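You operate a simulated robot arm through the tools that you are given. There is no shell and no other tool. Be economical: measure what you need, move in short steps, check, and stop when the job is done.

You are at the controls of a simulated robot arm. One attempt, no reset.

## Task
Pour the juice from the processor into the clear jug.
Fine: unlock the cone and the bowl, spill none, stand both on the bench and leave the socket switch off.
Where things are to end (x, y in the base frame): citrus cone within 60 mm of [940, 0]; processor bowl within 60 mm of [790, 200].

The check looks at the end state, three seconds after you hand in, the way a careful person would. Anything else that was tipped, shoved, dropped, spilled or broken makes it a failure.

## Robot
A 7-joint arm with a two-finger parallel gripper, fixed in place. Base frame: the origin is at the foot of the arm, x ahead of it, y to its left, z up; the work surface is at about z = 880. Readings come in mm, degrees, newtons and seconds.
Its first joint turns from -166.0 to 166.0 degrees. Payload 4.4 kg.
The tool frame sits at the grasp point between the pads (the TCP): z along the fingers, y along the line on which they close. The tips reach 23 mm beyond it. Largest opening 94 mm; finger width 38, thickness 10; the body of the gripper, 54 by 96 mm, starts 39 mm behind the TCP.
Orientation is that of the tool frame in the base frame, as a unit quaternion [w, x, y, z]. With the fingers straight down and closing along the base's y, the tool's x points along the base's -x, its y along +y and its z along -z.

## Interface
- The arm moves only by the tool apply_moves. Its argument "deltas" is a list of rows, each an object (a shift or turn left out is 0, a gripper value left out holds the last) with "hand": the closure in counts, from 0 (fully open) to 255 (shut); "translation": the shift along the tool's x, y, z in mm, a list of three; "turn": the turn, a rotation vector about the tool's x, y, z in degrees, a list of three. In form: [{"hand": hand, "translation": [dx, dy, dz], "turn": [ax, ay, az]}, ...]. A call has 1 to 20 rows; each row is the pose to reach, as a shift and turn from the pose commanded when the call began, along the tool's axes at that moment. Each row takes 0.2 s and may step no farther than 50 mm and 8.6 degrees from the row before; otherwise, or with a gripper value out of range, the whole call is refused. A pose out of reach is approached as far as the arm can. The call stops where the force on the tool passes 90 N (or 10 N more than at its start, if that is more) or the arm is blocked; 0.2 s more then pass. The fingers move at their own pace (about 72 mm/s each) and stop on an object; they squeeze with about 34 N. The grip force told is the motor's: it shows also when the fingers shut on nothing. Time passes only in rows, and 0.2 s behind the last, so rows that repeat a pose let the fingers close. It gives the time, the measured TCP pose, the force on the tool (base axes), the opening and the grip force at its end, in the units of the frame above (readings bear some noise), with the torque about the TCP (base axes, N m) and any sound that the robot's microphone picked up.
- Cameras (640 x 400 px; columns grow to the right, rows downward): "scene" is fixed at [220.8, 650.7, 1549.5]; the picture's right is [-0.25, -0.97, 0.00], its down [-0.66, 0.17, -0.73] and it looks along [0.71, -0.18, -0.68] (base axes); focal length 268 px, centre (320, 200). "wrist" rides on the gripper at [86, 16, -75] in the tool frame; the picture's right is [-0.18, 0.98, 0.00], its down [-0.58, -0.11, -0.81] and it looks along [-0.79, -0.15, 0.59] (tool axes); focal length 243 px, centre (320, 200). There is no depth. A picture from a camera that has moved, and an enlarged one, comes with that camera's place and axes in the base frame and with its lens.
- get_image(camera): a new picture of that camera. It takes no simulated time.
- enlarge(camera, box): a new picture of the part [left, top, right, bottom] of that camera's present view, enlarged. It takes no simulated time.
- sign_off(): hands the job in; it is judged then, once.

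Go step by step. Nothing tells you positions but the pictures and the camera data: compare them with the known pose of the tool, close in by small moves and look again before you grip or let go. The budget is 120 turns and 84 pictures, counting those below and the enlarged ones. Unless the task says otherwise, let go and move clear before handing in, and close with one line.

The tools are called after ">>>" by a JSON object that holds its "op" and its "data". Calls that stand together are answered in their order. apply_moves: Moves the arm, as the interface text tells. Its arguments: {"type":"object","properties":{"deltas":{"type":"array","items":{"type":"object","properties":{"hand":{"type":"number"},"translation":{"type":"array","items":{"type":"number"}},"turn":{"type":"array","items":{"type":"number"}}}}}},"required":["deltas"]} The other tools are called the same way: get_image (camera) takes a picture; enlarge (camera, box) takes an enlarged picture of a part of a camera's view; sign_off () hands the job in.

At the start:

```text
t: 0.0
tool_pos: [616.0, 95.7, 1339.9]
orientation: [0.0, 0.0, 1.0, -0.001]
force: [-0.5, 0.0, -0.4]
wrist_torque: [0.0, 0.01, 0.0]
width: 94.1
grasp_force: 0.1
```

scene: 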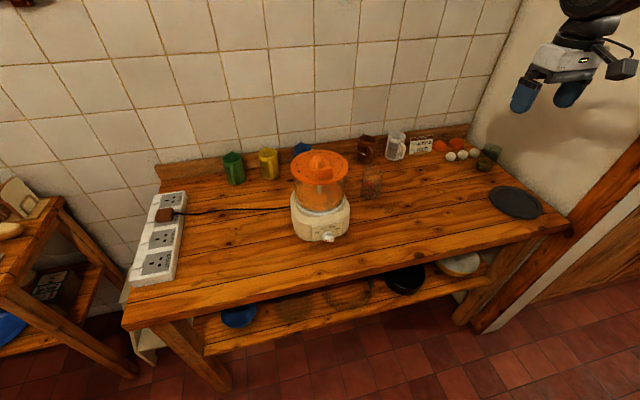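
wrist: 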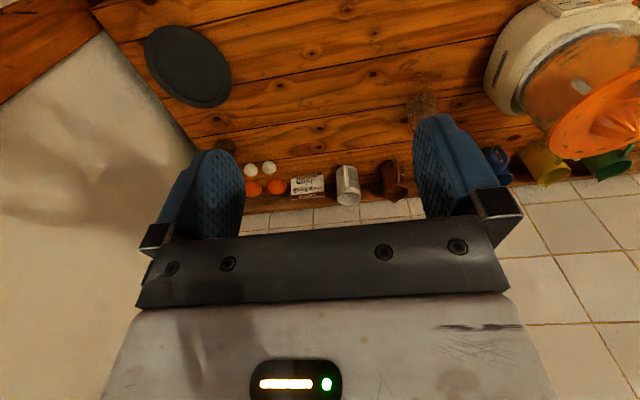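

I see a bench with an orange-topped processor in the middle, a socket strip on the left, and several cups and jugs at the back. I'll enlarge the key parts first.

>>> {"op": "enlarge", "data": {"camera": "scene", "box": [270, 130, 390, 250]}}

>>> {"op": "enlarge", "data": {"camera": "scene", "box": [110, 170, 270, 300]}}

>>> {"op": "enlarge", "data": {"camera": "scene", "box": [340, 110, 550, 230]}}

```text
3.33 times, centred on (330, 190) of scene
camera zoom: at [220.8, 650.7, 1549.5], right [-0.25, -0.97, 0.0], down [-0.66, 0.17, -0.73], along [0.71, -0.18, -0.68], focal length 892 px, centre (287, 233)
```

zoom: 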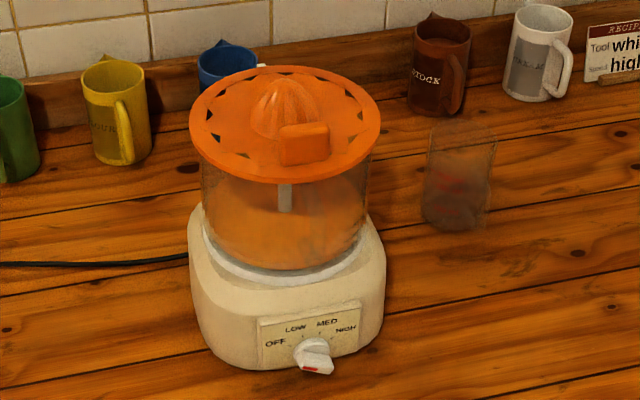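

```text
3.08 times, centred on (190, 235) of scene
camera zoom: at [220.8, 650.7, 1549.5], right [-0.25, -0.97, 0.0], down [-0.66, 0.17, -0.73], along [0.71, -0.18, -0.68], focal length 823 px, centre (720, 92)
```

zoom: 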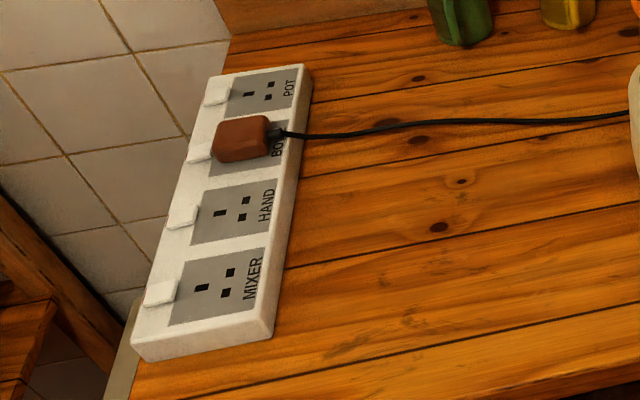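

```text
3.05 times, centred on (445, 170) of scene
camera zoom: at [220.8, 650.7, 1549.5], right [-0.25, -0.97, 0.0], down [-0.66, 0.17, -0.73], along [0.71, -0.18, -0.68], focal length 816 px, centre (-61, 291)
```

zoom: 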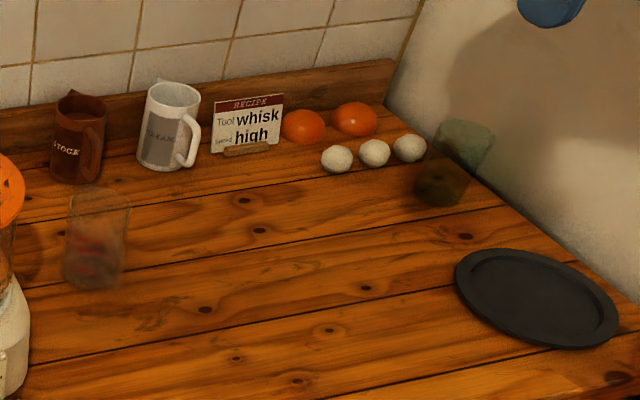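

The processor stands near (825, 497) with its cone disc at about z 1090. The clear jug is just to its right. I'll bring the wrist camera over the processor to study its locks and handles.

>>> {"op": "apply_moves", "data": {"deltas": [{"translation": [2, 43, 10]}, {"translation": [4, 86, 20]}, {"translation": [5, 129, 30]}, {"translation": [7, 171, 40]}, {"translation": [9, 214, 50]}, {"translation": [11, 257, 60]}, {"translation": [12, 300, 70]}, {"translation": [14, 343, 80]}, {"translation": [16, 384, 90]}]}}

>>> {"op": "get_image", "data": {"camera": "wrist"}}

>>> {"op": "enlarge", "data": {"camera": "scene", "box": [300, 215, 350, 250]}}

>>> {"op": "enlarge", "data": {"camera": "scene", "box": [135, 185, 215, 235]}}

>>> {"op": "enlarge", "data": {"camera": "scene", "box": [345, 155, 405, 210]}}

```text
t: 2.0
tool_pos: [599.0, 479.7, 1251.7]
orientation: [0.0, -0.001, 1.0, -0.001]
force: [0.5, -0.1, 0.0]
wrist_torque: [-0.02, -0.04, 0.01]
width: 94.0
grasp_force: 0.0
```

```text
78 pictures are left
camera wrist: at [512.4, 495.7, 1326.5], right [0.18, 0.98, 0.0], down [0.58, -0.11, 0.81], along [0.79, -0.15, -0.59], focal length 243 px, centre (320, 200)
```

wrist: 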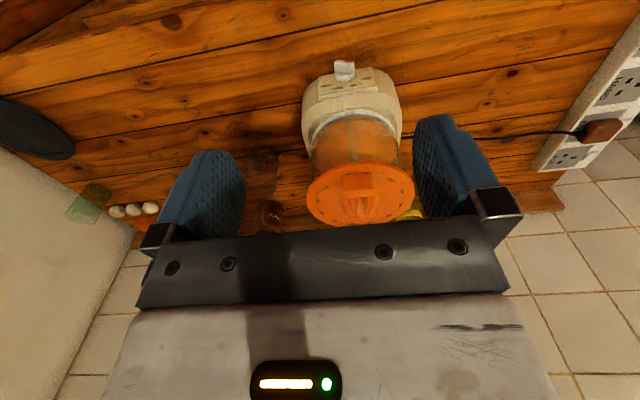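

```text
11.43 times, centred on (325, 232) of scene
camera zoom: at [220.8, 650.7, 1549.5], right [-0.25, -0.97, 0.0], down [-0.66, 0.17, -0.73], along [0.71, -0.18, -0.68], focal length 3058 px, centre (263, -171)
```

zoom: 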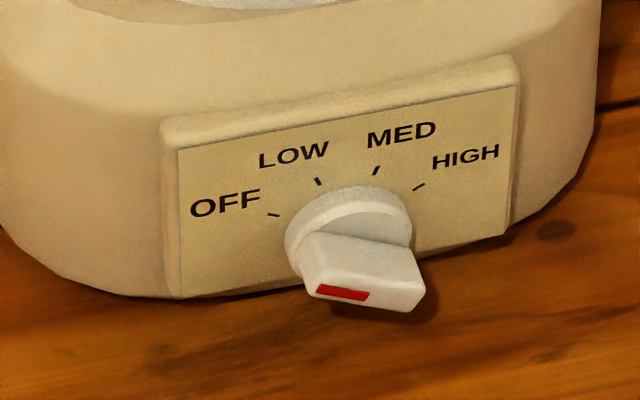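

```text
8.00 times, centred on (175, 210) of scene
camera zoom: at [220.8, 650.7, 1549.5], right [-0.25, -0.97, 0.0], down [-0.66, 0.17, -0.73], along [0.71, -0.18, -0.68], focal length 2141 px, centre (1480, 120)
```

zoom: 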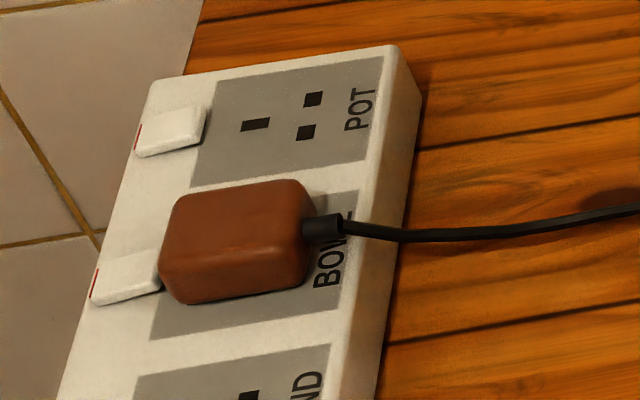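

```text
7.27 times, centred on (375, 182) of scene
camera zoom: at [220.8, 650.7, 1549.5], right [-0.25, -0.97, 0.0], down [-0.66, 0.17, -0.73], along [0.71, -0.18, -0.68], focal length 1946 px, centre (-80, 327)
```

zoom: 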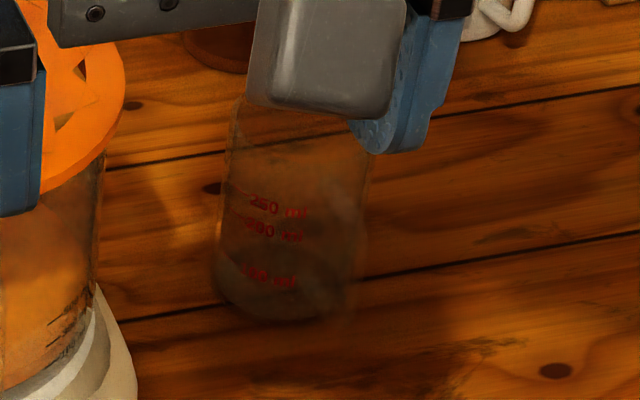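

The clear jug has red graduations (a measuring jug). The rocker switches and the knob position need a better look, so I'll enlarge those in the wrist view.

>>> {"op": "enlarge", "data": {"camera": "wrist", "box": [520, 20, 640, 180]}}

>>> {"op": "enlarge", "data": {"camera": "wrist", "box": [290, 50, 430, 240]}}

>>> {"op": "enlarge", "data": {"camera": "scene", "box": [120, 185, 200, 290]}}

```text
2.50 times, centred on (580, 100) of wrist
camera zoom: at [512.4, 495.7, 1326.5], right [0.18, 0.98, 0.0], down [0.58, -0.11, 0.81], along [0.79, -0.15, -0.59], focal length 606 px, centre (-330, 450)
```

zoom: 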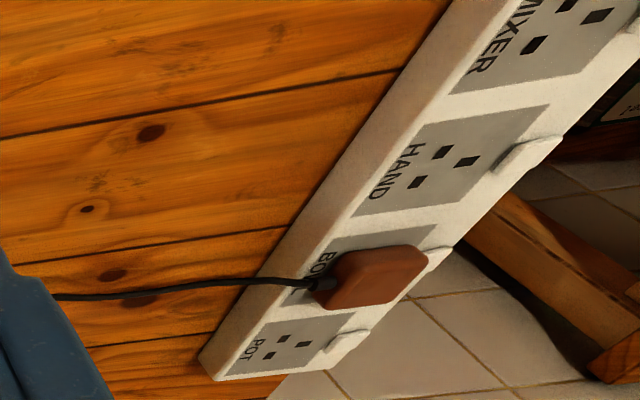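

```text
2.11 times, centred on (360, 145) of wrist
camera zoom: at [512.4, 495.7, 1326.5], right [0.18, 0.98, 0.0], down [0.58, -0.11, 0.81], along [0.79, -0.15, -0.59], focal length 511 px, centre (236, 316)
```

zoom: 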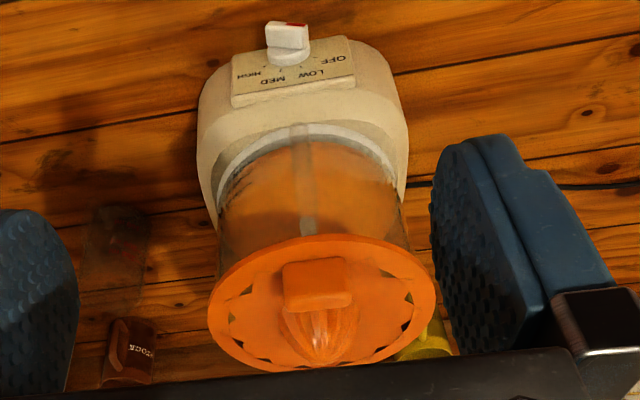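

```text
3.81 times, centred on (160, 238) of scene
camera zoom: at [220.8, 650.7, 1549.5], right [-0.25, -0.97, 0.0], down [-0.66, 0.17, -0.73], along [0.71, -0.18, -0.68], focal length 1020 px, centre (930, 57)
```

zoom: 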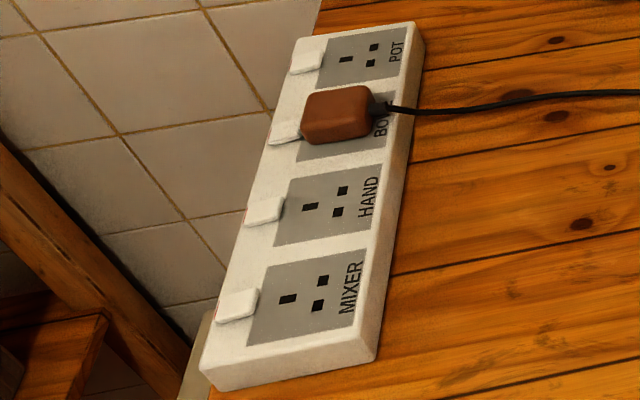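

All four rockers look to be in the same position, and the knob points to OFF. I'll move closer over the cone to see the locking features.

>>> {"op": "apply_moves", "data": {"deltas": [{"translation": [-45, 5, 8]}, {"translation": [-90, 10, 16]}]}}

>>> {"op": "get_image", "data": {"camera": "wrist"}}

>>> {"op": "enlarge", "data": {"camera": "wrist", "box": [250, 60, 430, 240]}}

```text
t: 2.6
tool_pos: [690.0, 491.4, 1233.0]
orientation: [0.001, 0.0, 1.0, 0.001]
force: [0.5, -0.1, 0.4]
wrist_torque: [0.01, 0.01, 0.0]
width: 94.2
grasp_force: 0.0
```

```text
71 pictures are left
camera wrist: at [603.1, 506.0, 1308.1], right [0.18, 0.98, 0.0], down [0.58, -0.11, 0.81], along [0.79, -0.15, -0.59], focal length 243 px, centre (320, 200)
```

wrist: 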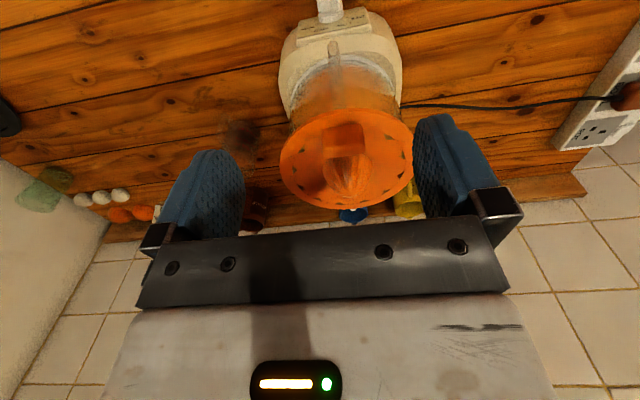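

```text
2.22 times, centred on (340, 150) of wrist
camera zoom: at [603.1, 506.0, 1308.1], right [0.18, 0.98, 0.0], down [0.58, -0.11, 0.81], along [0.79, -0.15, -0.59], focal length 539 px, centre (276, 311)
```

zoom: 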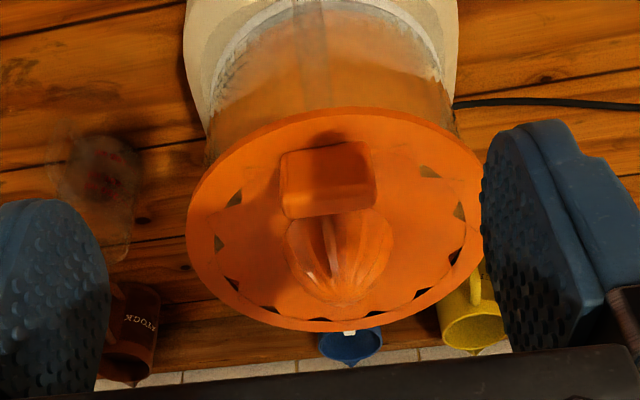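

The disc centre is about (822, 499, 1090), with a raised grip block on its near side. I'll look from the right-hand side for any bowl handle, spout and lock marks.

>>> {"op": "apply_moves", "data": {"deltas": [{"translation": [0, -20, 0], "turn": [0, 0, -8.2]}, {"translation": [0, -40, 0], "turn": [0, 0, -16.4]}, {"translation": [0, -60, 0], "turn": [0, 0, -24.6]}, {"translation": [0, -80, 0], "turn": [0, 0, -32.8]}, {"translation": [-10, -100, 0], "turn": [0, 0, -41]}, {"translation": [-25, -120, 5], "turn": [0, 0, -49.2]}, {"translation": [-40, -140, 15], "turn": [0, 0, -57.4]}, {"translation": [-55, -151, 25], "turn": [0, 0, -65.6]}, {"translation": [-70, -151, 35], "turn": [0, 0, -73.8]}, {"translation": [-80, -151, 45], "turn": [0, 0, -82]}, {"translation": [-90, -151, 53], "turn": [0, 0, -90]}]}}

>>> {"op": "get_image", "data": {"camera": "wrist"}}

```text
t: 5.0
tool_pos: [780.7, 337.0, 1181.4]
orientation: [0.001, 0.708, -0.706, 0.0]
force: [0.2, 0.5, 0.4]
wrist_torque: [0.04, 0.0, 0.03]
width: 94.0
grasp_force: 0.0
```

```text
69 pictures are left
camera wrist: at [763.0, 250.6, 1255.9], right [-0.98, 0.18, 0.0], down [0.11, 0.58, 0.81], along [0.15, 0.79, -0.59], focal length 243 px, centre (320, 200)
```

wrist: 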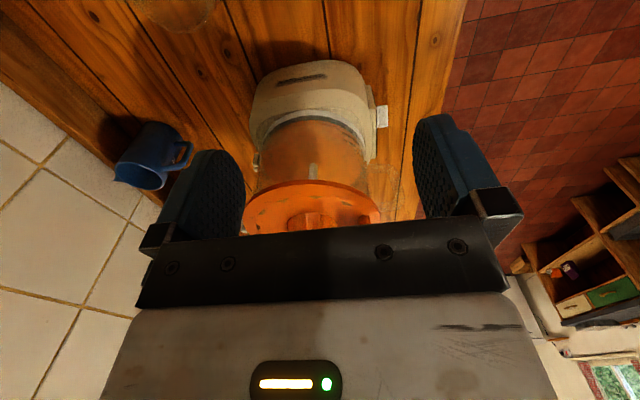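

>>> {"op": "enlarge", "data": {"camera": "wrist", "box": [220, 50, 410, 240]}}

>>> {"op": "enlarge", "data": {"camera": "scene", "box": [280, 140, 360, 225]}}

```text
2.11 times, centred on (315, 145) of wrist
camera zoom: at [763.0, 250.6, 1255.9], right [-0.98, 0.18, 0.0], down [0.11, 0.58, 0.81], along [0.15, 0.79, -0.59], focal length 511 px, centre (330, 316)
```

zoom: 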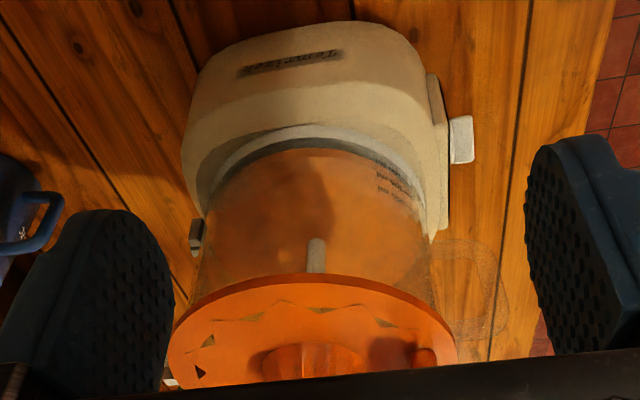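

```text
4.71 times, centred on (320, 182) of scene
camera zoom: at [220.8, 650.7, 1549.5], right [-0.25, -0.97, 0.0], down [-0.66, 0.17, -0.73], along [0.71, -0.18, -0.68], focal length 1259 px, centre (320, 282)
```

zoom: 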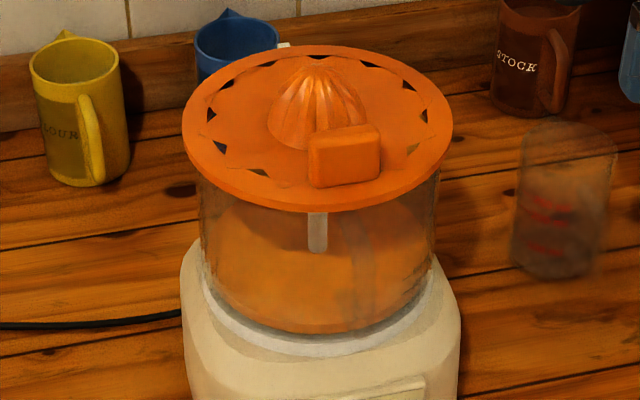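

A transparent handle loop shows on the robot-facing side of the bowl, and the clear jug stands near (896, 288), about 115 mm tall. I'll go back and look at the handle from the front, with the tool pitched.

>>> {"op": "apply_moves", "data": {"deltas": [{"translation": [0, 35, 0], "turn": [0, 0, 8.2]}, {"translation": [0, 70, 0], "turn": [0, 0, 16.4]}, {"translation": [0, 105, 0], "turn": [0, 0, 24.6]}, {"translation": [-10, 130, 0], "turn": [0, 0, 32.8]}, {"translation": [-27, 140, 0], "turn": [0, 0, 41]}, {"translation": [-44, 140, 15], "turn": [0, 0, 49.2]}, {"translation": [-61, 140, 35], "turn": [0, 0, 57.4]}, {"translation": [-78, 140, 60], "turn": [0, 0, 65.6]}, {"translation": [-95, 140, 85], "turn": [0, 0, 73.8]}, {"translation": [-112, 140, 105], "turn": [0, 0, 82]}, {"translation": [-127, 140, 123], "turn": [0, 0, 90]}]}}

>>> {"op": "apply_moves", "data": {"deltas": [{"turn": [0, -7.5, 0]}, {"turn": [0, -15, 0]}, {"turn": [0, -22.5, 0]}, {"turn": [0, -30, 0]}]}}

>>> {"op": "get_image", "data": {"camera": "wrist"}}

>>> {"op": "enlarge", "data": {"camera": "wrist", "box": [220, 20, 440, 230]}}

```text
t: 7.4
tool_pos: [638.6, 466.7, 1057.4]
orientation: [0.0, 0.001, 1.0, 0.0]
force: [-1.2, -0.4, -0.5]
wrist_torque: [-0.01, 0.02, -0.03]
width: 93.9
grasp_force: 0.0
```

```text
t: 8.4
tool_pos: [640.7, 466.4, 1058.1]
orientation: [0.26, 0.0, 0.966, 0.0]
force: [0.3, 1.4, -0.6]
wrist_torque: [0.01, 0.01, -0.03]
width: 94.2
grasp_force: 0.0
```

```text
66 pictures are left
camera wrist: at [527.4, 481.2, 1079.0], right [0.16, 0.98, 0.09], down [0.1, -0.11, 0.99], along [0.98, -0.15, -0.11], focal length 243 px, centre (320, 200)
```

wrist: 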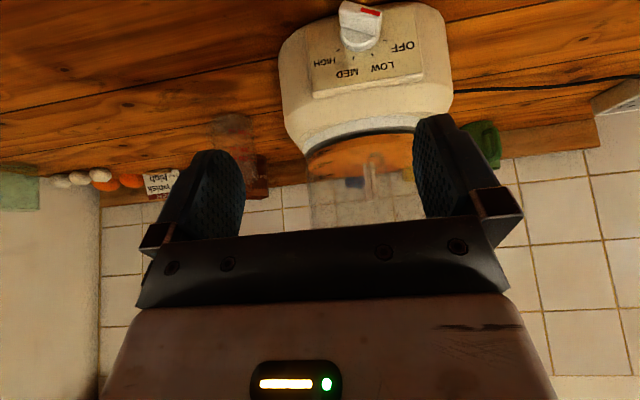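

```text
1.90 times, centred on (330, 125) of wrist
camera zoom: at [527.4, 481.2, 1079.0], right [0.16, 0.98, 0.09], down [0.1, -0.11, 0.99], along [0.98, -0.15, -0.11], focal length 462 px, centre (301, 343)
```

zoom: 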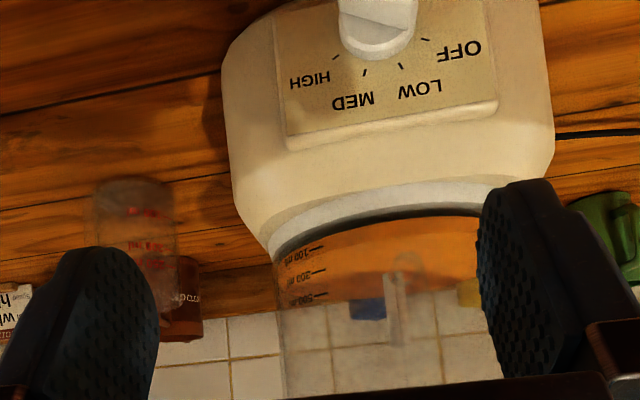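

The juice lies low in the bowl, with ml graduations on the side. I'll enlarge to find the clear handle.

>>> {"op": "enlarge", "data": {"camera": "wrist", "box": [300, 110, 430, 230]}}

>>> {"op": "enlarge", "data": {"camera": "scene", "box": [285, 165, 355, 225]}}

```text
3.33 times, centred on (365, 170) of wrist
camera zoom: at [527.4, 481.2, 1079.0], right [0.16, 0.98, 0.09], down [0.1, -0.11, 0.99], along [0.98, -0.15, -0.11], focal length 809 px, centre (170, 300)
```

zoom: 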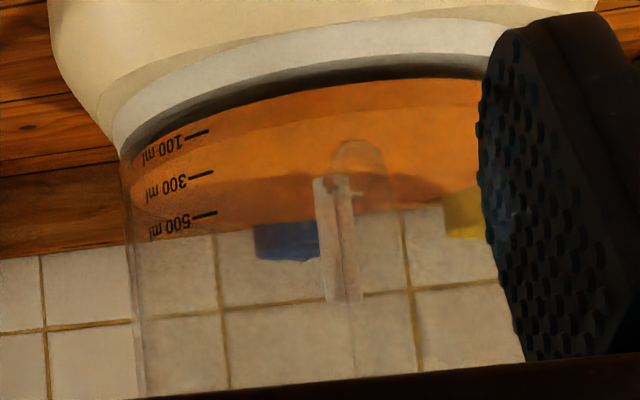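

```text
6.67 times, centred on (320, 195) of scene
camera zoom: at [220.8, 650.7, 1549.5], right [-0.25, -0.97, 0.0], down [-0.66, 0.17, -0.73], along [0.71, -0.18, -0.68], focal length 1784 px, centre (320, 233)
```

zoom: 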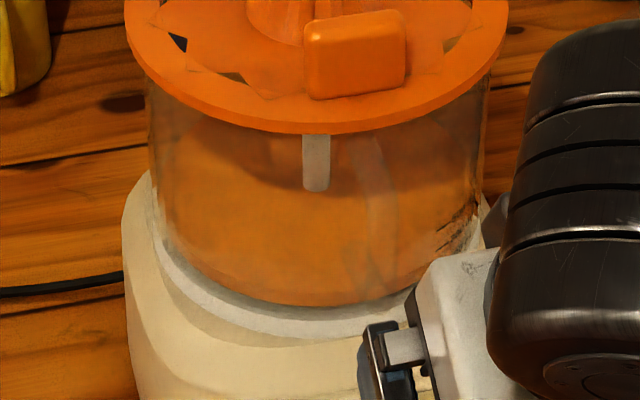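

The juice sits around the 200–300 ml marks. The handle is a slim loop at y≈500, spanning x≈703–745 and z≈1024–1085. The cone comes off first, so I'll hover over its grip block.

>>> {"op": "apply_moves", "data": {"deltas": [{"turn": [0, 7.5, 0]}, {"turn": [0, 15, 0]}, {"turn": [0, 22.5, 0]}, {"turn": [0, 30, 0]}]}}

>>> {"op": "apply_moves", "data": {"deltas": [{"translation": [0, 10, -45]}, {"translation": [0, 20, -90]}, {"translation": [0, 31, -130]}, {"translation": [-45, 31, -135]}, {"translation": [-90, 31, -135]}, {"translation": [-134, 31, -135]}]}}

>>> {"op": "get_image", "data": {"camera": "wrist"}}

>>> {"op": "enlarge", "data": {"camera": "scene", "box": [270, 90, 390, 210]}}

```text
t: 9.4
tool_pos: [639.7, 465.3, 1058.0]
orientation: [0.0, -0.001, 1.0, 0.0]
force: [0.2, -0.6, -0.4]
wrist_torque: [0.0, 0.03, -0.02]
width: 94.1
grasp_force: 0.1
```

```text
t: 10.8
tool_pos: [772.4, 497.1, 1191.1]
orientation: [0.0, 0.0, 1.0, 0.0]
force: [-0.1, -0.4, 0.9]
wrist_torque: [0.01, 0.01, 0.01]
width: 94.0
grasp_force: 0.0
```

```text
62 pictures are left
camera wrist: at [685.5, 511.9, 1265.2], right [0.18, 0.98, 0.0], down [0.58, -0.11, 0.81], along [0.79, -0.15, -0.59], focal length 243 px, centre (320, 200)
```

wrist: 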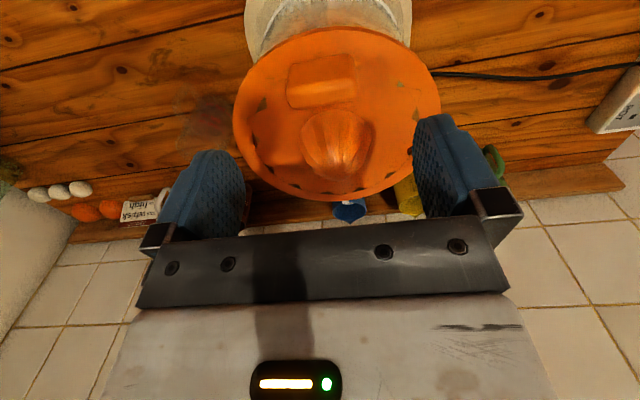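

```text
3.33 times, centred on (330, 150) of scene
camera zoom: at [220.8, 650.7, 1549.5], right [-0.25, -0.97, 0.0], down [-0.66, 0.17, -0.73], along [0.71, -0.18, -0.68], focal length 892 px, centre (287, 367)
```

zoom: 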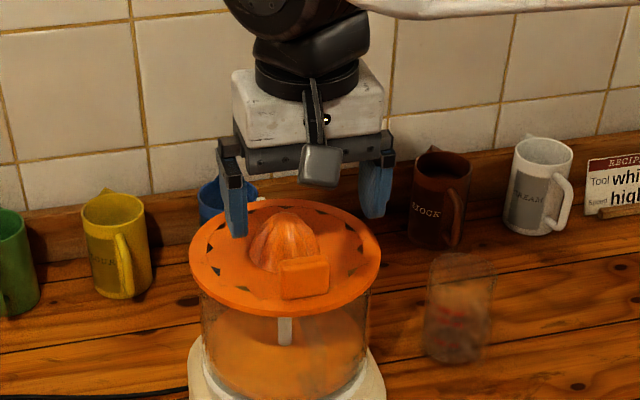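

Disc centre is near (820, 499), z≈1100. I'll enlarge the block to place it precisely.

>>> {"op": "enlarge", "data": {"camera": "wrist", "box": [225, 10, 445, 210]}}

>>> {"op": "enlarge", "data": {"camera": "scene", "box": [285, 140, 355, 185]}}

```text
2.00 times, centred on (335, 110) of wrist
camera zoom: at [685.5, 511.9, 1265.2], right [0.18, 0.98, 0.0], down [0.58, -0.11, 0.81], along [0.79, -0.15, -0.59], focal length 485 px, centre (290, 380)
```

zoom: 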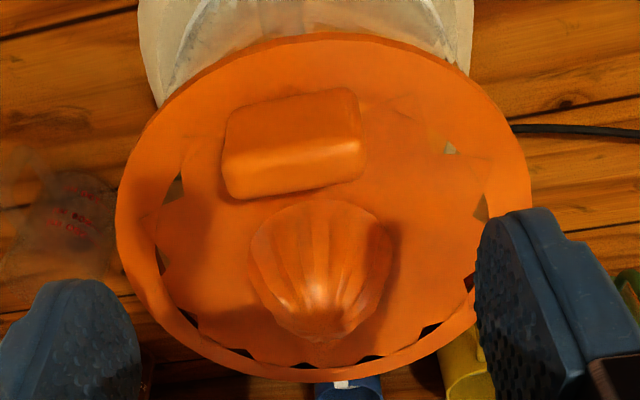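

```text
8.89 times, centred on (320, 162) of scene
camera zoom: at [220.8, 650.7, 1549.5], right [-0.25, -0.97, 0.0], down [-0.66, 0.17, -0.73], along [0.71, -0.18, -0.68], focal length 2379 px, centre (320, 533)
```

zoom: 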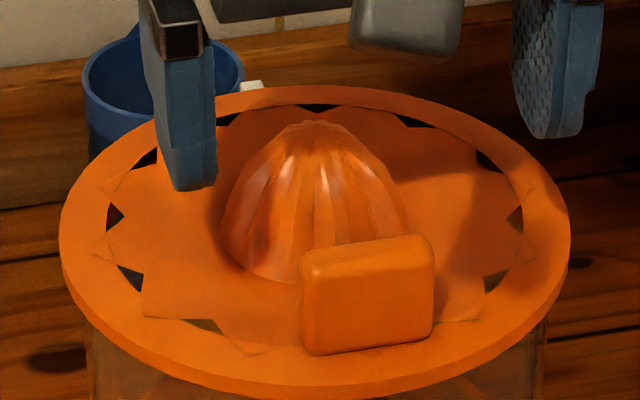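

The grip block is a slab at about (760, 498), 14 mm thick and 40 mm wide, with its top near z 1135. I'll go down over it with the fingers open along y, then check.

>>> {"op": "apply_moves", "data": {"deltas": [{"translation": [12, 1, 15]}, {"translation": [12, 1, 35]}, {"translation": [12, 1, 52]}]}}

>>> {"op": "enlarge", "data": {"camera": "scene", "box": [270, 110, 370, 190]}}

>>> {"op": "get_image", "data": {"camera": "wrist"}}

```text
t: 11.6
tool_pos: [762.2, 495.9, 1139.5]
orientation: [-0.001, -0.001, 1.0, 0.001]
force: [0.1, 0.7, -0.5]
wrist_torque: [0.01, 0.05, -0.02]
width: 93.7
grasp_force: 0.1
```

```text
5.00 times, centred on (320, 150) of scene
camera zoom: at [220.8, 650.7, 1549.5], right [-0.25, -0.97, 0.0], down [-0.66, 0.17, -0.73], along [0.71, -0.18, -0.68], focal length 1338 px, centre (320, 450)
```

zoom: 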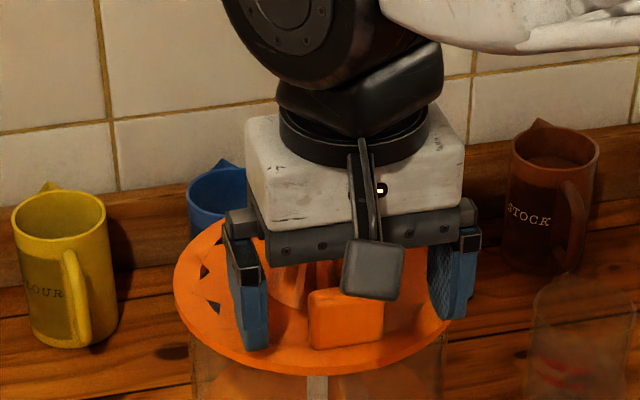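

```text
57 pictures are left
camera wrist: at [675.1, 512.5, 1214.3], right [0.18, 0.98, 0.0], down [0.58, -0.11, 0.81], along [0.79, -0.15, -0.59], focal length 243 px, centre (320, 200)
```

wrist: 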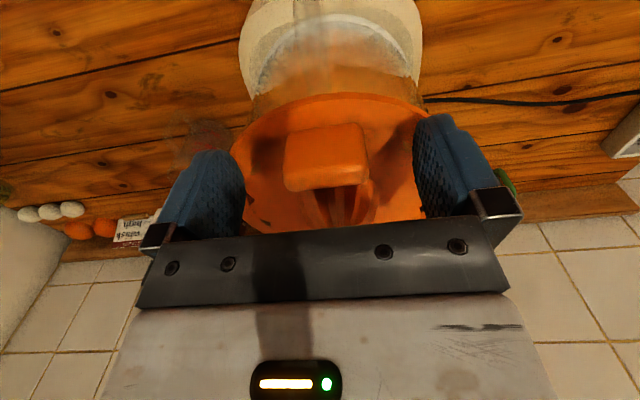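

The block sits centred between the fingers. I'll lower 4 mm and close on it.

>>> {"op": "apply_moves", "data": {"deltas": [{"translation": [0, 0, 4], "hand": 0}, {"translation": [0, 0, 4], "hand": 255}, {"translation": [0, 0, 4]}, {"translation": [0, 0, 4]}, {"translation": [0, 0, 4]}]}}

>>> {"op": "enlarge", "data": {"camera": "scene", "box": [270, 110, 370, 190]}}

```text
t: 12.8
tool_pos: [761.6, 496.8, 1134.6]
orientation: [-0.001, 0.0, 1.0, 0.0]
force: [-0.7, 1.8, 0.6]
wrist_torque: [-0.03, 0.09, 0.03]
width: 39.8
grasp_force: 34.2
```

```text
5.00 times, centred on (320, 150) of scene
camera zoom: at [220.8, 650.7, 1549.5], right [-0.25, -0.97, 0.0], down [-0.66, 0.17, -0.73], along [0.71, -0.18, -0.68], focal length 1338 px, centre (320, 450)
```

zoom: 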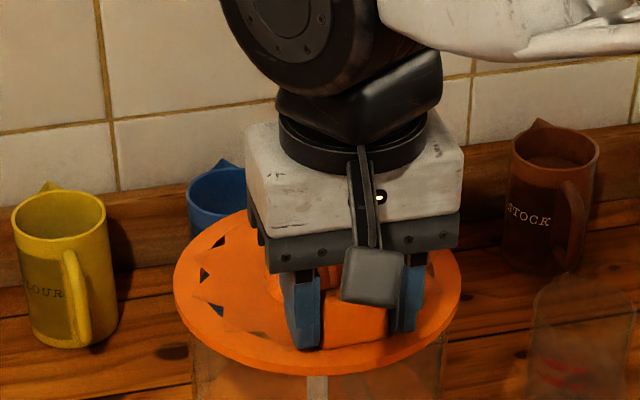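

The block is held (39.8 mm). I'll test a small counter-clockwise twist about the disc axis and read the force.

>>> {"op": "apply_moves", "data": {"deltas": [{"translation": [0, -1.05, 0], "turn": [0, 0, -1]}, {"translation": [-0.04, -2.1, 0], "turn": [0, 0, -2]}, {"translation": [-0.08, -3.1, 0], "turn": [0, 0, -3]}]}}

```text
t: 13.6
tool_pos: [762.5, 493.6, 1136.8]
orientation: [0.0, -0.027, 1.0, 0.0]
force: [7.6, 10.4, -8.2]
wrist_torque: [0.44, -0.13, 0.32]
width: 40.0
grasp_force: 33.8
```

>>> {"op": "apply_moves", "data": {"deltas": [{"translation": [-0.04, -2.1, 0], "turn": [0, 0, -2]}, {"translation": [-0.16, -4.2, 0], "turn": [0, 0, -4]}, {"translation": [-0.33, -6.3, 0], "turn": [0, 0, -6]}]}}

>>> {"op": "enlarge", "data": {"camera": "scene", "box": [270, 130, 370, 250]}}

```text
t: 14.4
tool_pos: [764.0, 487.4, 1135.8]
orientation: [0.0, -0.079, 0.997, 0.001]
force: [3.4, 8.4, -8.6]
wrist_torque: [0.16, -0.02, 0.26]
width: 39.9
grasp_force: 33.9
```

```text
3.33 times, centred on (320, 190) of scene
camera zoom: at [220.8, 650.7, 1549.5], right [-0.25, -0.97, 0.0], down [-0.66, 0.17, -0.73], along [0.71, -0.18, -0.68], focal length 892 px, centre (320, 233)
```

zoom: 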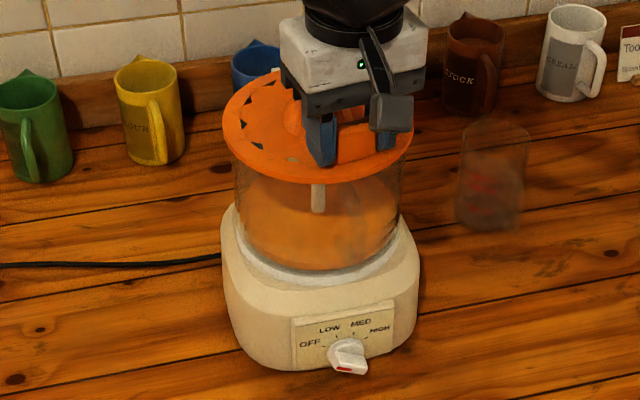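

It turns with only light friction (~8 N) and the base hasn't moved. I'll continue counter-clockwise.

>>> {"op": "apply_moves", "data": {"deltas": [{"translation": [-0.16, -4.2, 0], "turn": [0, 0, -4]}, {"translation": [-0.58, -8.35, 0], "turn": [0, 0, -8]}, {"translation": [-1.31, -12.47, 0], "turn": [0, 0, -12]}]}}

>>> {"op": "enlarge", "data": {"camera": "scene", "box": [270, 130, 370, 250]}}

```text
t: 15.2
tool_pos: [766.8, 474.3, 1135.8]
orientation: [0.0, -0.183, 0.983, 0.0]
force: [-2.6, 10.2, 1.7]
wrist_torque: [0.19, 0.01, 0.41]
width: 39.7
grasp_force: 34.0
```

```text
3.33 times, centred on (320, 190) of scene
camera zoom: at [220.8, 650.7, 1549.5], right [-0.25, -0.97, 0.0], down [-0.66, 0.17, -0.73], along [0.71, -0.18, -0.68], focal length 892 px, centre (320, 233)
```

zoom: 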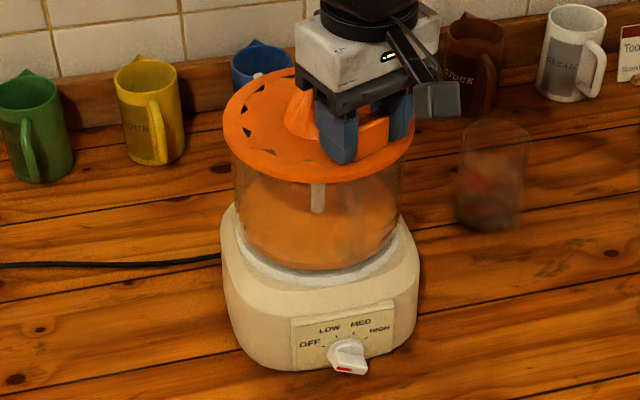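

Turned about 21° so far. I'll test with a small lift.

>>> {"op": "apply_moves", "data": {"deltas": [{"translation": [0, 0, -2]}, {"translation": [0, 0, -4]}]}}

```text
t: 15.8
tool_pos: [767.9, 476.5, 1141.0]
orientation: [0.0, -0.183, 0.983, 0.0]
force: [1.4, 10.7, -3.4]
wrist_torque: [0.5, 0.09, 0.52]
width: 40.0
grasp_force: 34.3
```

>>> {"op": "enlarge", "data": {"camera": "scene", "box": [280, 140, 360, 200]}}

```text
6.67 times, centred on (320, 170) of scene
camera zoom: at [220.8, 650.7, 1549.5], right [-0.25, -0.97, 0.0], down [-0.66, 0.17, -0.73], along [0.71, -0.18, -0.68], focal length 1784 px, centre (320, 400)
```

zoom: 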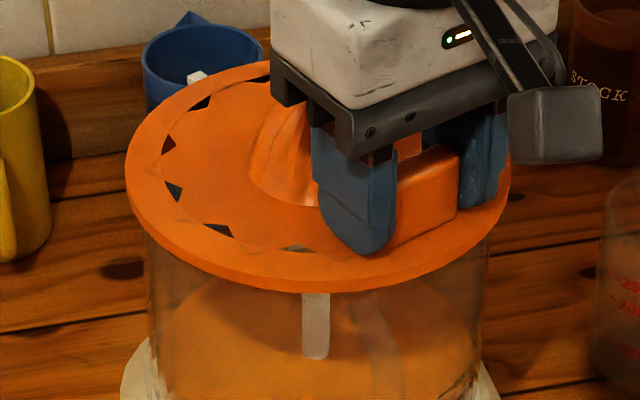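

>>> {"op": "apply_moves", "data": {"deltas": [{"translation": [0, 0, -3]}, {"translation": [0, 0, -6]}]}}

>>> {"op": "enlarge", "data": {"camera": "scene", "box": [280, 140, 360, 200]}}

```text
t: 16.4
tool_pos: [766.7, 475.6, 1147.2]
orientation: [-0.001, -0.182, 0.983, 0.0]
force: [-0.4, -0.1, -1.1]
wrist_torque: [-0.03, 0.06, 0.0]
width: 39.8
grasp_force: 34.5
```

```text
6.67 times, centred on (320, 170) of scene
camera zoom: at [220.8, 650.7, 1549.5], right [-0.25, -0.97, 0.0], down [-0.66, 0.17, -0.73], along [0.71, -0.18, -0.68], focal length 1784 px, centre (320, 400)
```

zoom: 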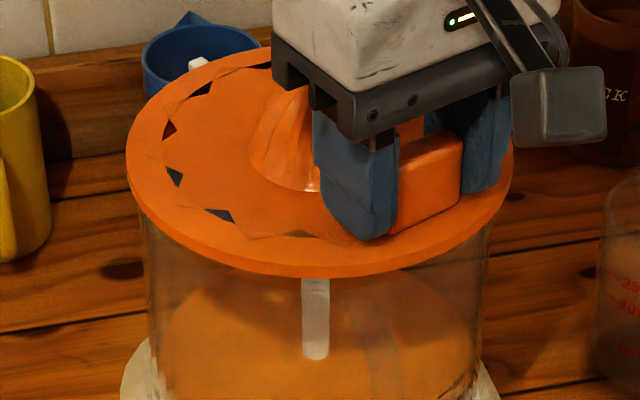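

The cone is free (only about 1 N of weight). I'll raise it well clear and square the tool again, then carry it toward (940, 0).

>>> {"op": "apply_moves", "data": {"deltas": [{"translation": [0, 0, -25]}, {"translation": [0, 0, -50]}, {"translation": [0, 0, -75]}, {"translation": [0, 0, -100]}, {"translation": [0, 0, -105], "turn": [0, 0, 7]}, {"translation": [0, 0, -105], "turn": [0, 0, 14]}, {"translation": [0, 0, -105], "turn": [0, 0, 21]}]}}

>>> {"op": "apply_moves", "data": {"deltas": [{"translation": [-5, -25, 0]}, {"translation": [-14, -60, 0]}, {"translation": [-24, -100, 0]}, {"translation": [-33, -140, 0]}, {"translation": [-42, -180, 0]}, {"translation": [-51, -220, 0]}, {"translation": [-60, -260, 0]}, {"translation": [-69, -300, 0]}, {"translation": [-78, -340, 0]}, {"translation": [-87, -380, 0]}, {"translation": [-96, -420, 0]}, {"translation": [-103, -455, 0]}, {"translation": [-107, -475, 0]}, {"translation": [-107, -475, 0]}]}}

>>> {"op": "get_image", "data": {"camera": "scene"}}

>>> {"op": "get_image", "data": {"camera": "wrist"}}

```text
t: 18.0
tool_pos: [766.7, 476.1, 1251.9]
orientation: [0.001, 0.001, 1.0, 0.001]
force: [1.1, 0.5, -1.1]
wrist_torque: [-0.02, 0.07, 0.01]
width: 39.8
grasp_force: 34.5
```

```text
t: 21.0
tool_pos: [873.5, 1.6, 1251.7]
orientation: [-0.001, 0.0, 1.0, 0.001]
force: [0.2, 0.8, -1.0]
wrist_torque: [-0.01, 0.05, 0.03]
width: 39.9
grasp_force: 33.8
```

```text
51 pictures are left
```

scene: 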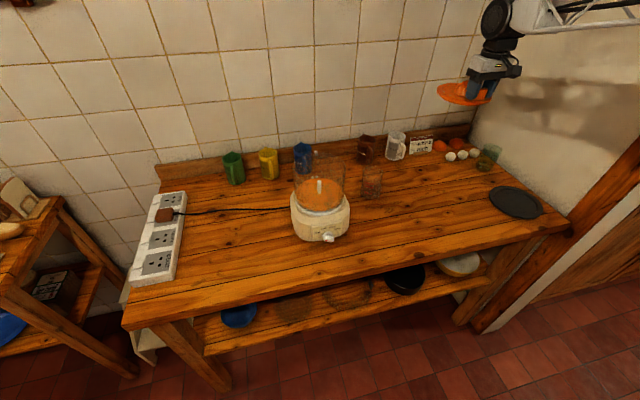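

```text
50 pictures are left
camera wrist: at [786.0, 16.9, 1326.7], right [0.18, 0.98, 0.0], down [0.58, -0.11, 0.81], along [0.79, -0.15, -0.59], focal length 243 px, centre (320, 200)
```

wrist: 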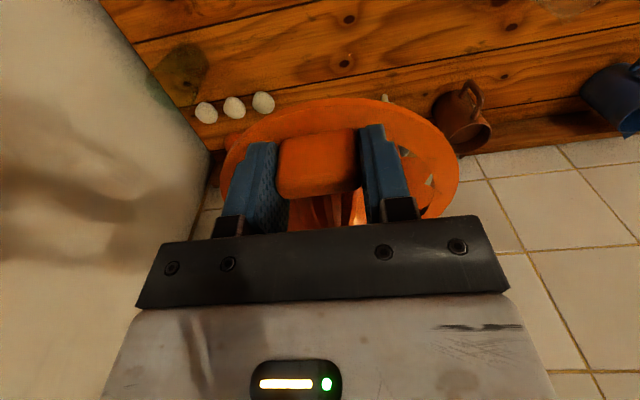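

The cone is over its spot and the bowl's juice is visible. I'll descend to about 40 mm above the bench and check clearances.

>>> {"op": "apply_moves", "data": {"deltas": [{"translation": [1, 0, 45]}, {"translation": [2, 0, 90]}, {"translation": [3, 0, 135]}, {"translation": [4, 0, 180]}, {"translation": [5, 0, 225]}, {"translation": [6, 0, 265]}, {"translation": [6, 0, 290]}]}}

>>> {"op": "enlarge", "data": {"camera": "scene", "box": [380, 90, 540, 200]}}

>>> {"op": "enlarge", "data": {"camera": "scene", "box": [280, 140, 390, 250]}}

```text
t: 22.6
tool_pos: [866.4, 2.4, 962.3]
orientation: [0.001, 0.0, 1.0, 0.0]
force: [-0.4, -0.3, -0.1]
wrist_torque: [0.0, 0.08, 0.0]
width: 39.7
grasp_force: 34.1
```

```text
3.64 times, centred on (460, 145) of scene
camera zoom: at [220.8, 650.7, 1549.5], right [-0.25, -0.97, 0.0], down [-0.66, 0.17, -0.73], along [0.71, -0.18, -0.68], focal length 973 px, centre (-189, 400)
```

zoom: 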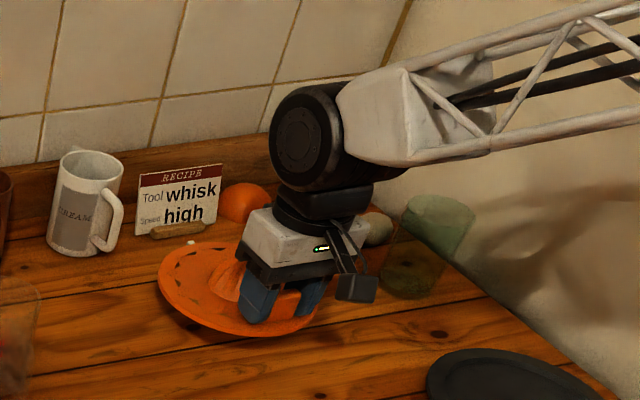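

```text
3.64 times, centred on (335, 195) of scene
camera zoom: at [220.8, 650.7, 1549.5], right [-0.25, -0.97, 0.0], down [-0.66, 0.17, -0.73], along [0.71, -0.18, -0.68], focal length 973 px, centre (266, 218)
```

zoom: 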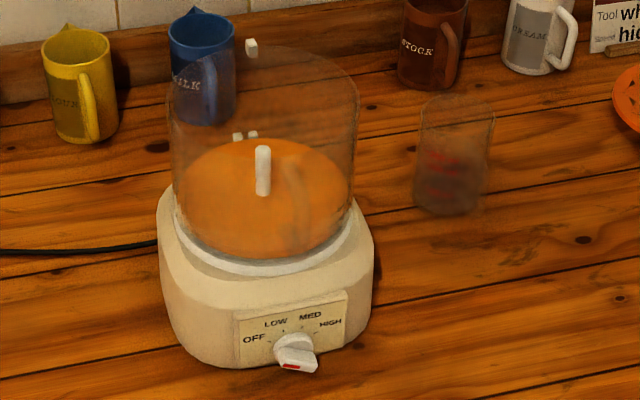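

Clear all round. I'll lower gradually, feeling for contact.

>>> {"op": "apply_moves", "data": {"deltas": [{"translation": [0, 0, 15]}, {"translation": [0, 0, 30]}, {"translation": [0, 0, 34]}]}}

>>> {"op": "apply_moves", "data": {"deltas": [{"translation": [0, 0, 2]}, {"translation": [0, 0, 4]}]}}

>>> {"op": "enlarge", "data": {"camera": "scene", "box": [400, 120, 500, 190]}}

```text
t: 23.4
tool_pos: [866.3, 1.7, 928.3]
orientation: [0.0, 0.0, 1.0, -0.001]
force: [-0.6, 0.5, -1.0]
wrist_torque: [-0.02, 0.05, -0.03]
width: 39.8
grasp_force: 33.8
```

```text
t: 24.0
tool_pos: [866.5, 1.1, 923.6]
orientation: [0.001, 0.0, 1.0, 0.0]
force: [-0.2, 0.6, -1.1]
wrist_torque: [0.0, 0.06, -0.02]
width: 39.8
grasp_force: 33.6
```

```text
5.71 times, centred on (450, 155) of scene
camera zoom: at [220.8, 650.7, 1549.5], right [-0.25, -0.97, 0.0], down [-0.66, 0.17, -0.73], along [0.71, -0.18, -0.68], focal length 1529 px, centre (-423, 457)
```

zoom: 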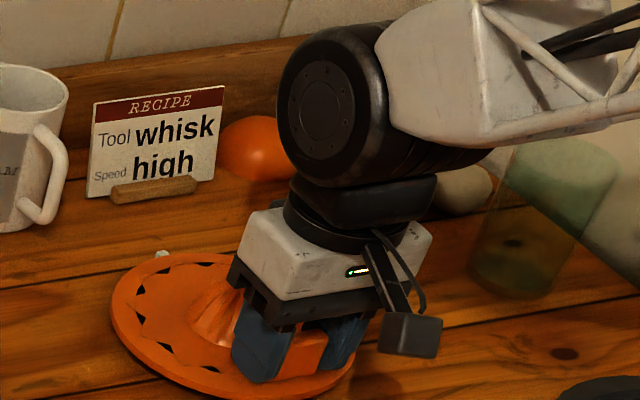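

>>> {"op": "apply_moves", "data": {"deltas": [{"translation": [0, 0, 1.5]}, {"translation": [0, 0, 3]}]}}

>>> {"op": "apply_moves", "data": {"deltas": [{"translation": [0, 0, 1.5]}, {"translation": [0, 0, 3]}]}}

```text
t: 24.6
tool_pos: [868.1, 0.8, 921.7]
orientation: [0.0, -0.001, 1.0, 0.0]
force: [-0.5, 0.4, 2.1]
wrist_torque: [0.06, -0.47, 0.18]
width: 39.4
grasp_force: 33.8
```

```text
t: 25.2
tool_pos: [868.2, 0.2, 920.1]
orientation: [0.001, 0.0, 1.0, 0.0]
force: [-0.9, -2.9, 22.8]
wrist_torque: [-0.09, 0.25, 0.05]
width: 39.7
grasp_force: 34.7
```

Contact is firm, so the cone rests on the bench. I'll release it and rise straight up.

>>> {"op": "apply_moves", "data": {"deltas": [{"translation": [0, 0, -2]}, {"translation": [0, 0, -2], "hand": 120}, {"translation": [0, 0, -2], "hand": 60}, {"translation": [0, 0, -2], "hand": 0}, {"translation": [0, 0, -2]}, {"translation": [0, 0, -30]}, {"translation": [0, 0, -75]}, {"translation": [0, 0, -120]}, {"translation": [0, 0, -165]}, {"translation": [0, 0, -210]}]}}

>>> {"op": "get_image", "data": {"camera": "wrist"}}

>>> {"op": "enlarge", "data": {"camera": "scene", "box": [380, 120, 500, 200]}}

```text
t: 27.4
tool_pos: [867.2, 0.2, 1127.1]
orientation: [0.0, 0.0, 1.0, 0.0]
force: [0.7, 0.3, 0.1]
wrist_torque: [0.01, 0.01, -0.01]
width: 94.1
grasp_force: 0.0
```

```text
46 pictures are left
camera wrist: at [780.4, 16.1, 1202.5], right [0.18, 0.98, 0.0], down [0.58, -0.11, 0.81], along [0.79, -0.15, -0.59], focal length 243 px, centre (320, 200)
```

wrist: 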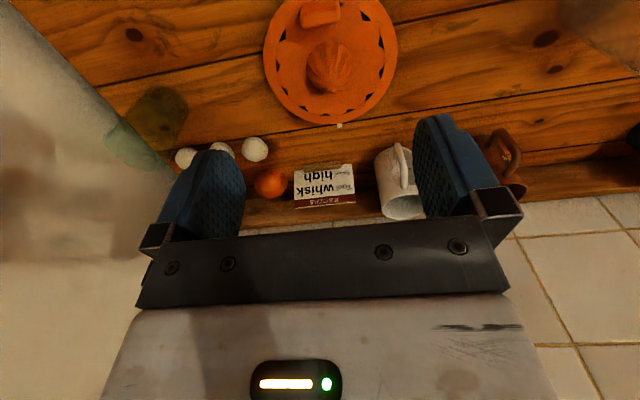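

```text
5.00 times, centred on (440, 160) of scene
camera zoom: at [220.8, 650.7, 1549.5], right [-0.25, -0.97, 0.0], down [-0.66, 0.17, -0.73], along [0.71, -0.18, -0.68], focal length 1338 px, centre (-280, 400)
```

zoom: 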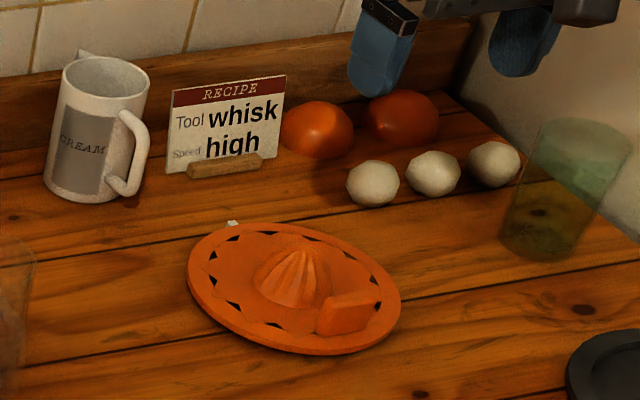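

The cone stands flat at about (920, 0). Next is the bowl, so I'll go back over the handle for a look without the cone.

>>> {"op": "apply_moves", "data": {"deltas": [{"translation": [15, 0, -45]}, {"translation": [30, 35, -75]}, {"translation": [45, 80, -103]}, {"translation": [60, 125, -103]}, {"translation": [76, 170, -103]}, {"translation": [92, 215, -103]}, {"translation": [108, 260, -103]}, {"translation": [124, 305, -103]}, {"translation": [140, 350, -103]}, {"translation": [156, 395, -103]}, {"translation": [167, 440, -103]}, {"translation": [167, 470, -103]}, {"translation": [167, 470, -103]}]}}

>>> {"op": "enlarge", "data": {"camera": "wrist", "box": [230, 20, 430, 220]}}

```text
refused: row 3 steps farther than a row can; nothing moved
```

```text
2.00 times, centred on (330, 120) of wrist
camera zoom: at [780.4, 16.1, 1202.5], right [0.18, 0.98, 0.0], down [0.58, -0.11, 0.81], along [0.79, -0.15, -0.59], focal length 485 px, centre (300, 360)
```

zoom: 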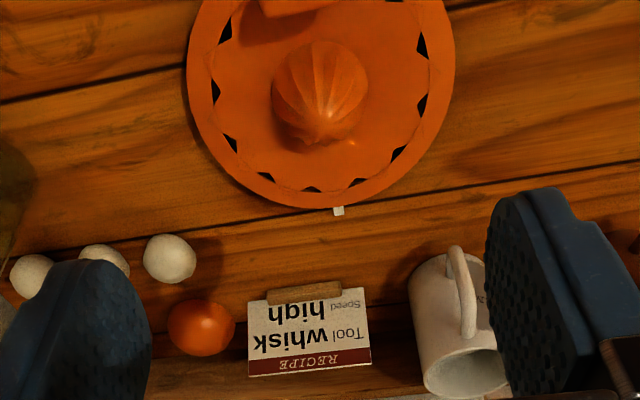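

The call was refused for an oversize step, so I'll resend it with smaller ones.

>>> {"op": "apply_moves", "data": {"deltas": [{"translation": [15, 0, -45]}, {"translation": [30, 30, -75]}, {"translation": [45, 65, -103]}, {"translation": [60, 105, -103]}, {"translation": [76, 148, -103]}, {"translation": [92, 192, -103]}, {"translation": [108, 236, -103]}, {"translation": [124, 280, -103]}, {"translation": [140, 325, -103]}, {"translation": [150, 370, -103]}, {"translation": [160, 415, -103]}, {"translation": [167, 450, -103]}, {"translation": [167, 470, -103]}, {"translation": [167, 470, -103]}]}}

>>> {"op": "enlarge", "data": {"camera": "wrist", "box": [230, 20, 430, 220]}}

```text
t: 30.4
tool_pos: [699.8, 472.4, 1230.4]
orientation: [0.0, 0.0, 1.0, 0.001]
force: [0.2, 0.1, -0.4]
wrist_torque: [-0.01, 0.02, 0.02]
width: 93.7
grasp_force: 0.0
```

```text
2.00 times, centred on (330, 120) of wrist
camera zoom: at [612.7, 488.8, 1304.6], right [0.18, 0.98, 0.0], down [0.58, -0.11, 0.81], along [0.79, -0.15, -0.59], focal length 485 px, centre (300, 360)
```

zoom: 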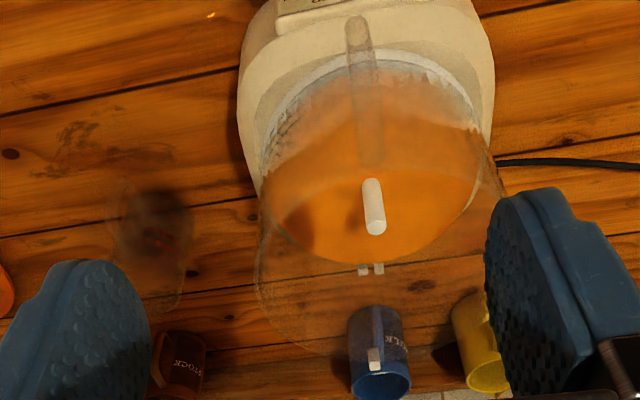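

The handle bar is about 13 mm wide with its lower outer corner at (710, 499, 1024). I plan to pour by heading −y and pitching forward, so I'll dry-run that wrist motion empty to prove it is reachable.

>>> {"op": "apply_moves", "data": {"deltas": [{"translation": [-18, -4, 0], "turn": [0, 0, 8.2]}, {"translation": [-36, -8, 0], "turn": [0, 0, 16.4]}, {"translation": [-54, -12, 0], "turn": [0, 0, 24.6]}, {"translation": [-72, -16, 0], "turn": [0, 0, 32.8]}, {"translation": [-90, -20, 0], "turn": [0, 0, 41]}, {"translation": [-108, -24, 0], "turn": [0, 0, 49.2]}, {"translation": [-126, -28, 0], "turn": [0, 0, 57.4]}, {"translation": [-144, -32, 0], "turn": [0, 0, 65.6]}, {"translation": [-162, -36, 0], "turn": [0, 0, 73.8]}, {"translation": [-180, -40, 0], "turn": [0, 0, 82]}, {"translation": [-196, -45, 0], "turn": [0, 0, 90]}]}}

>>> {"op": "apply_moves", "data": {"deltas": [{"translation": [-17, 0, 3], "turn": [0, 7.2, 0]}, {"translation": [-34, 0, 6], "turn": [0, 14.4, 0]}, {"translation": [-51, 0, 9], "turn": [0, 21.6, 0]}, {"translation": [-68, 0, 12], "turn": [0, 28.8, 0]}, {"translation": [-85, 0, 15], "turn": [0, 36, 0]}, {"translation": [-102, 0, 18], "turn": [0, 43.2, 0]}, {"translation": [-119, 0, 21], "turn": [0, 50.4, 0]}, {"translation": [-136, 0, 23], "turn": [0, 57.6, 0]}, {"translation": [-152, 0, 25], "turn": [0, 65, 0]}, {"translation": [-152, 0, 25], "turn": [0, 65, 0]}]}}

>>> {"op": "get_image", "data": {"camera": "scene"}}

```text
t: 32.8
tool_pos: [898.4, 426.0, 1230.7]
orientation: [-0.001, 0.708, 0.706, 0.0]
force: [0.5, 0.2, -0.3]
wrist_torque: [0.02, -0.02, 0.01]
width: 93.9
grasp_force: 0.0
```

```text
t: 35.0
tool_pos: [897.4, 273.3, 1205.2]
orientation: [-0.38, 0.596, 0.597, 0.38]
force: [-0.3, -0.9, -0.7]
wrist_torque: [-0.01, 0.01, 0.01]
width: 94.1
grasp_force: 0.1
```

```text
42 pictures are left
```

scene: 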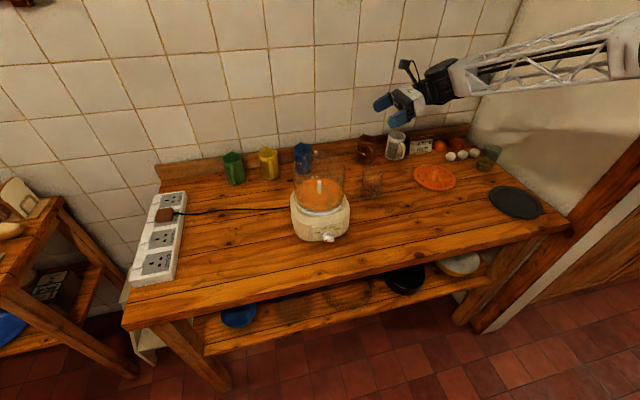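

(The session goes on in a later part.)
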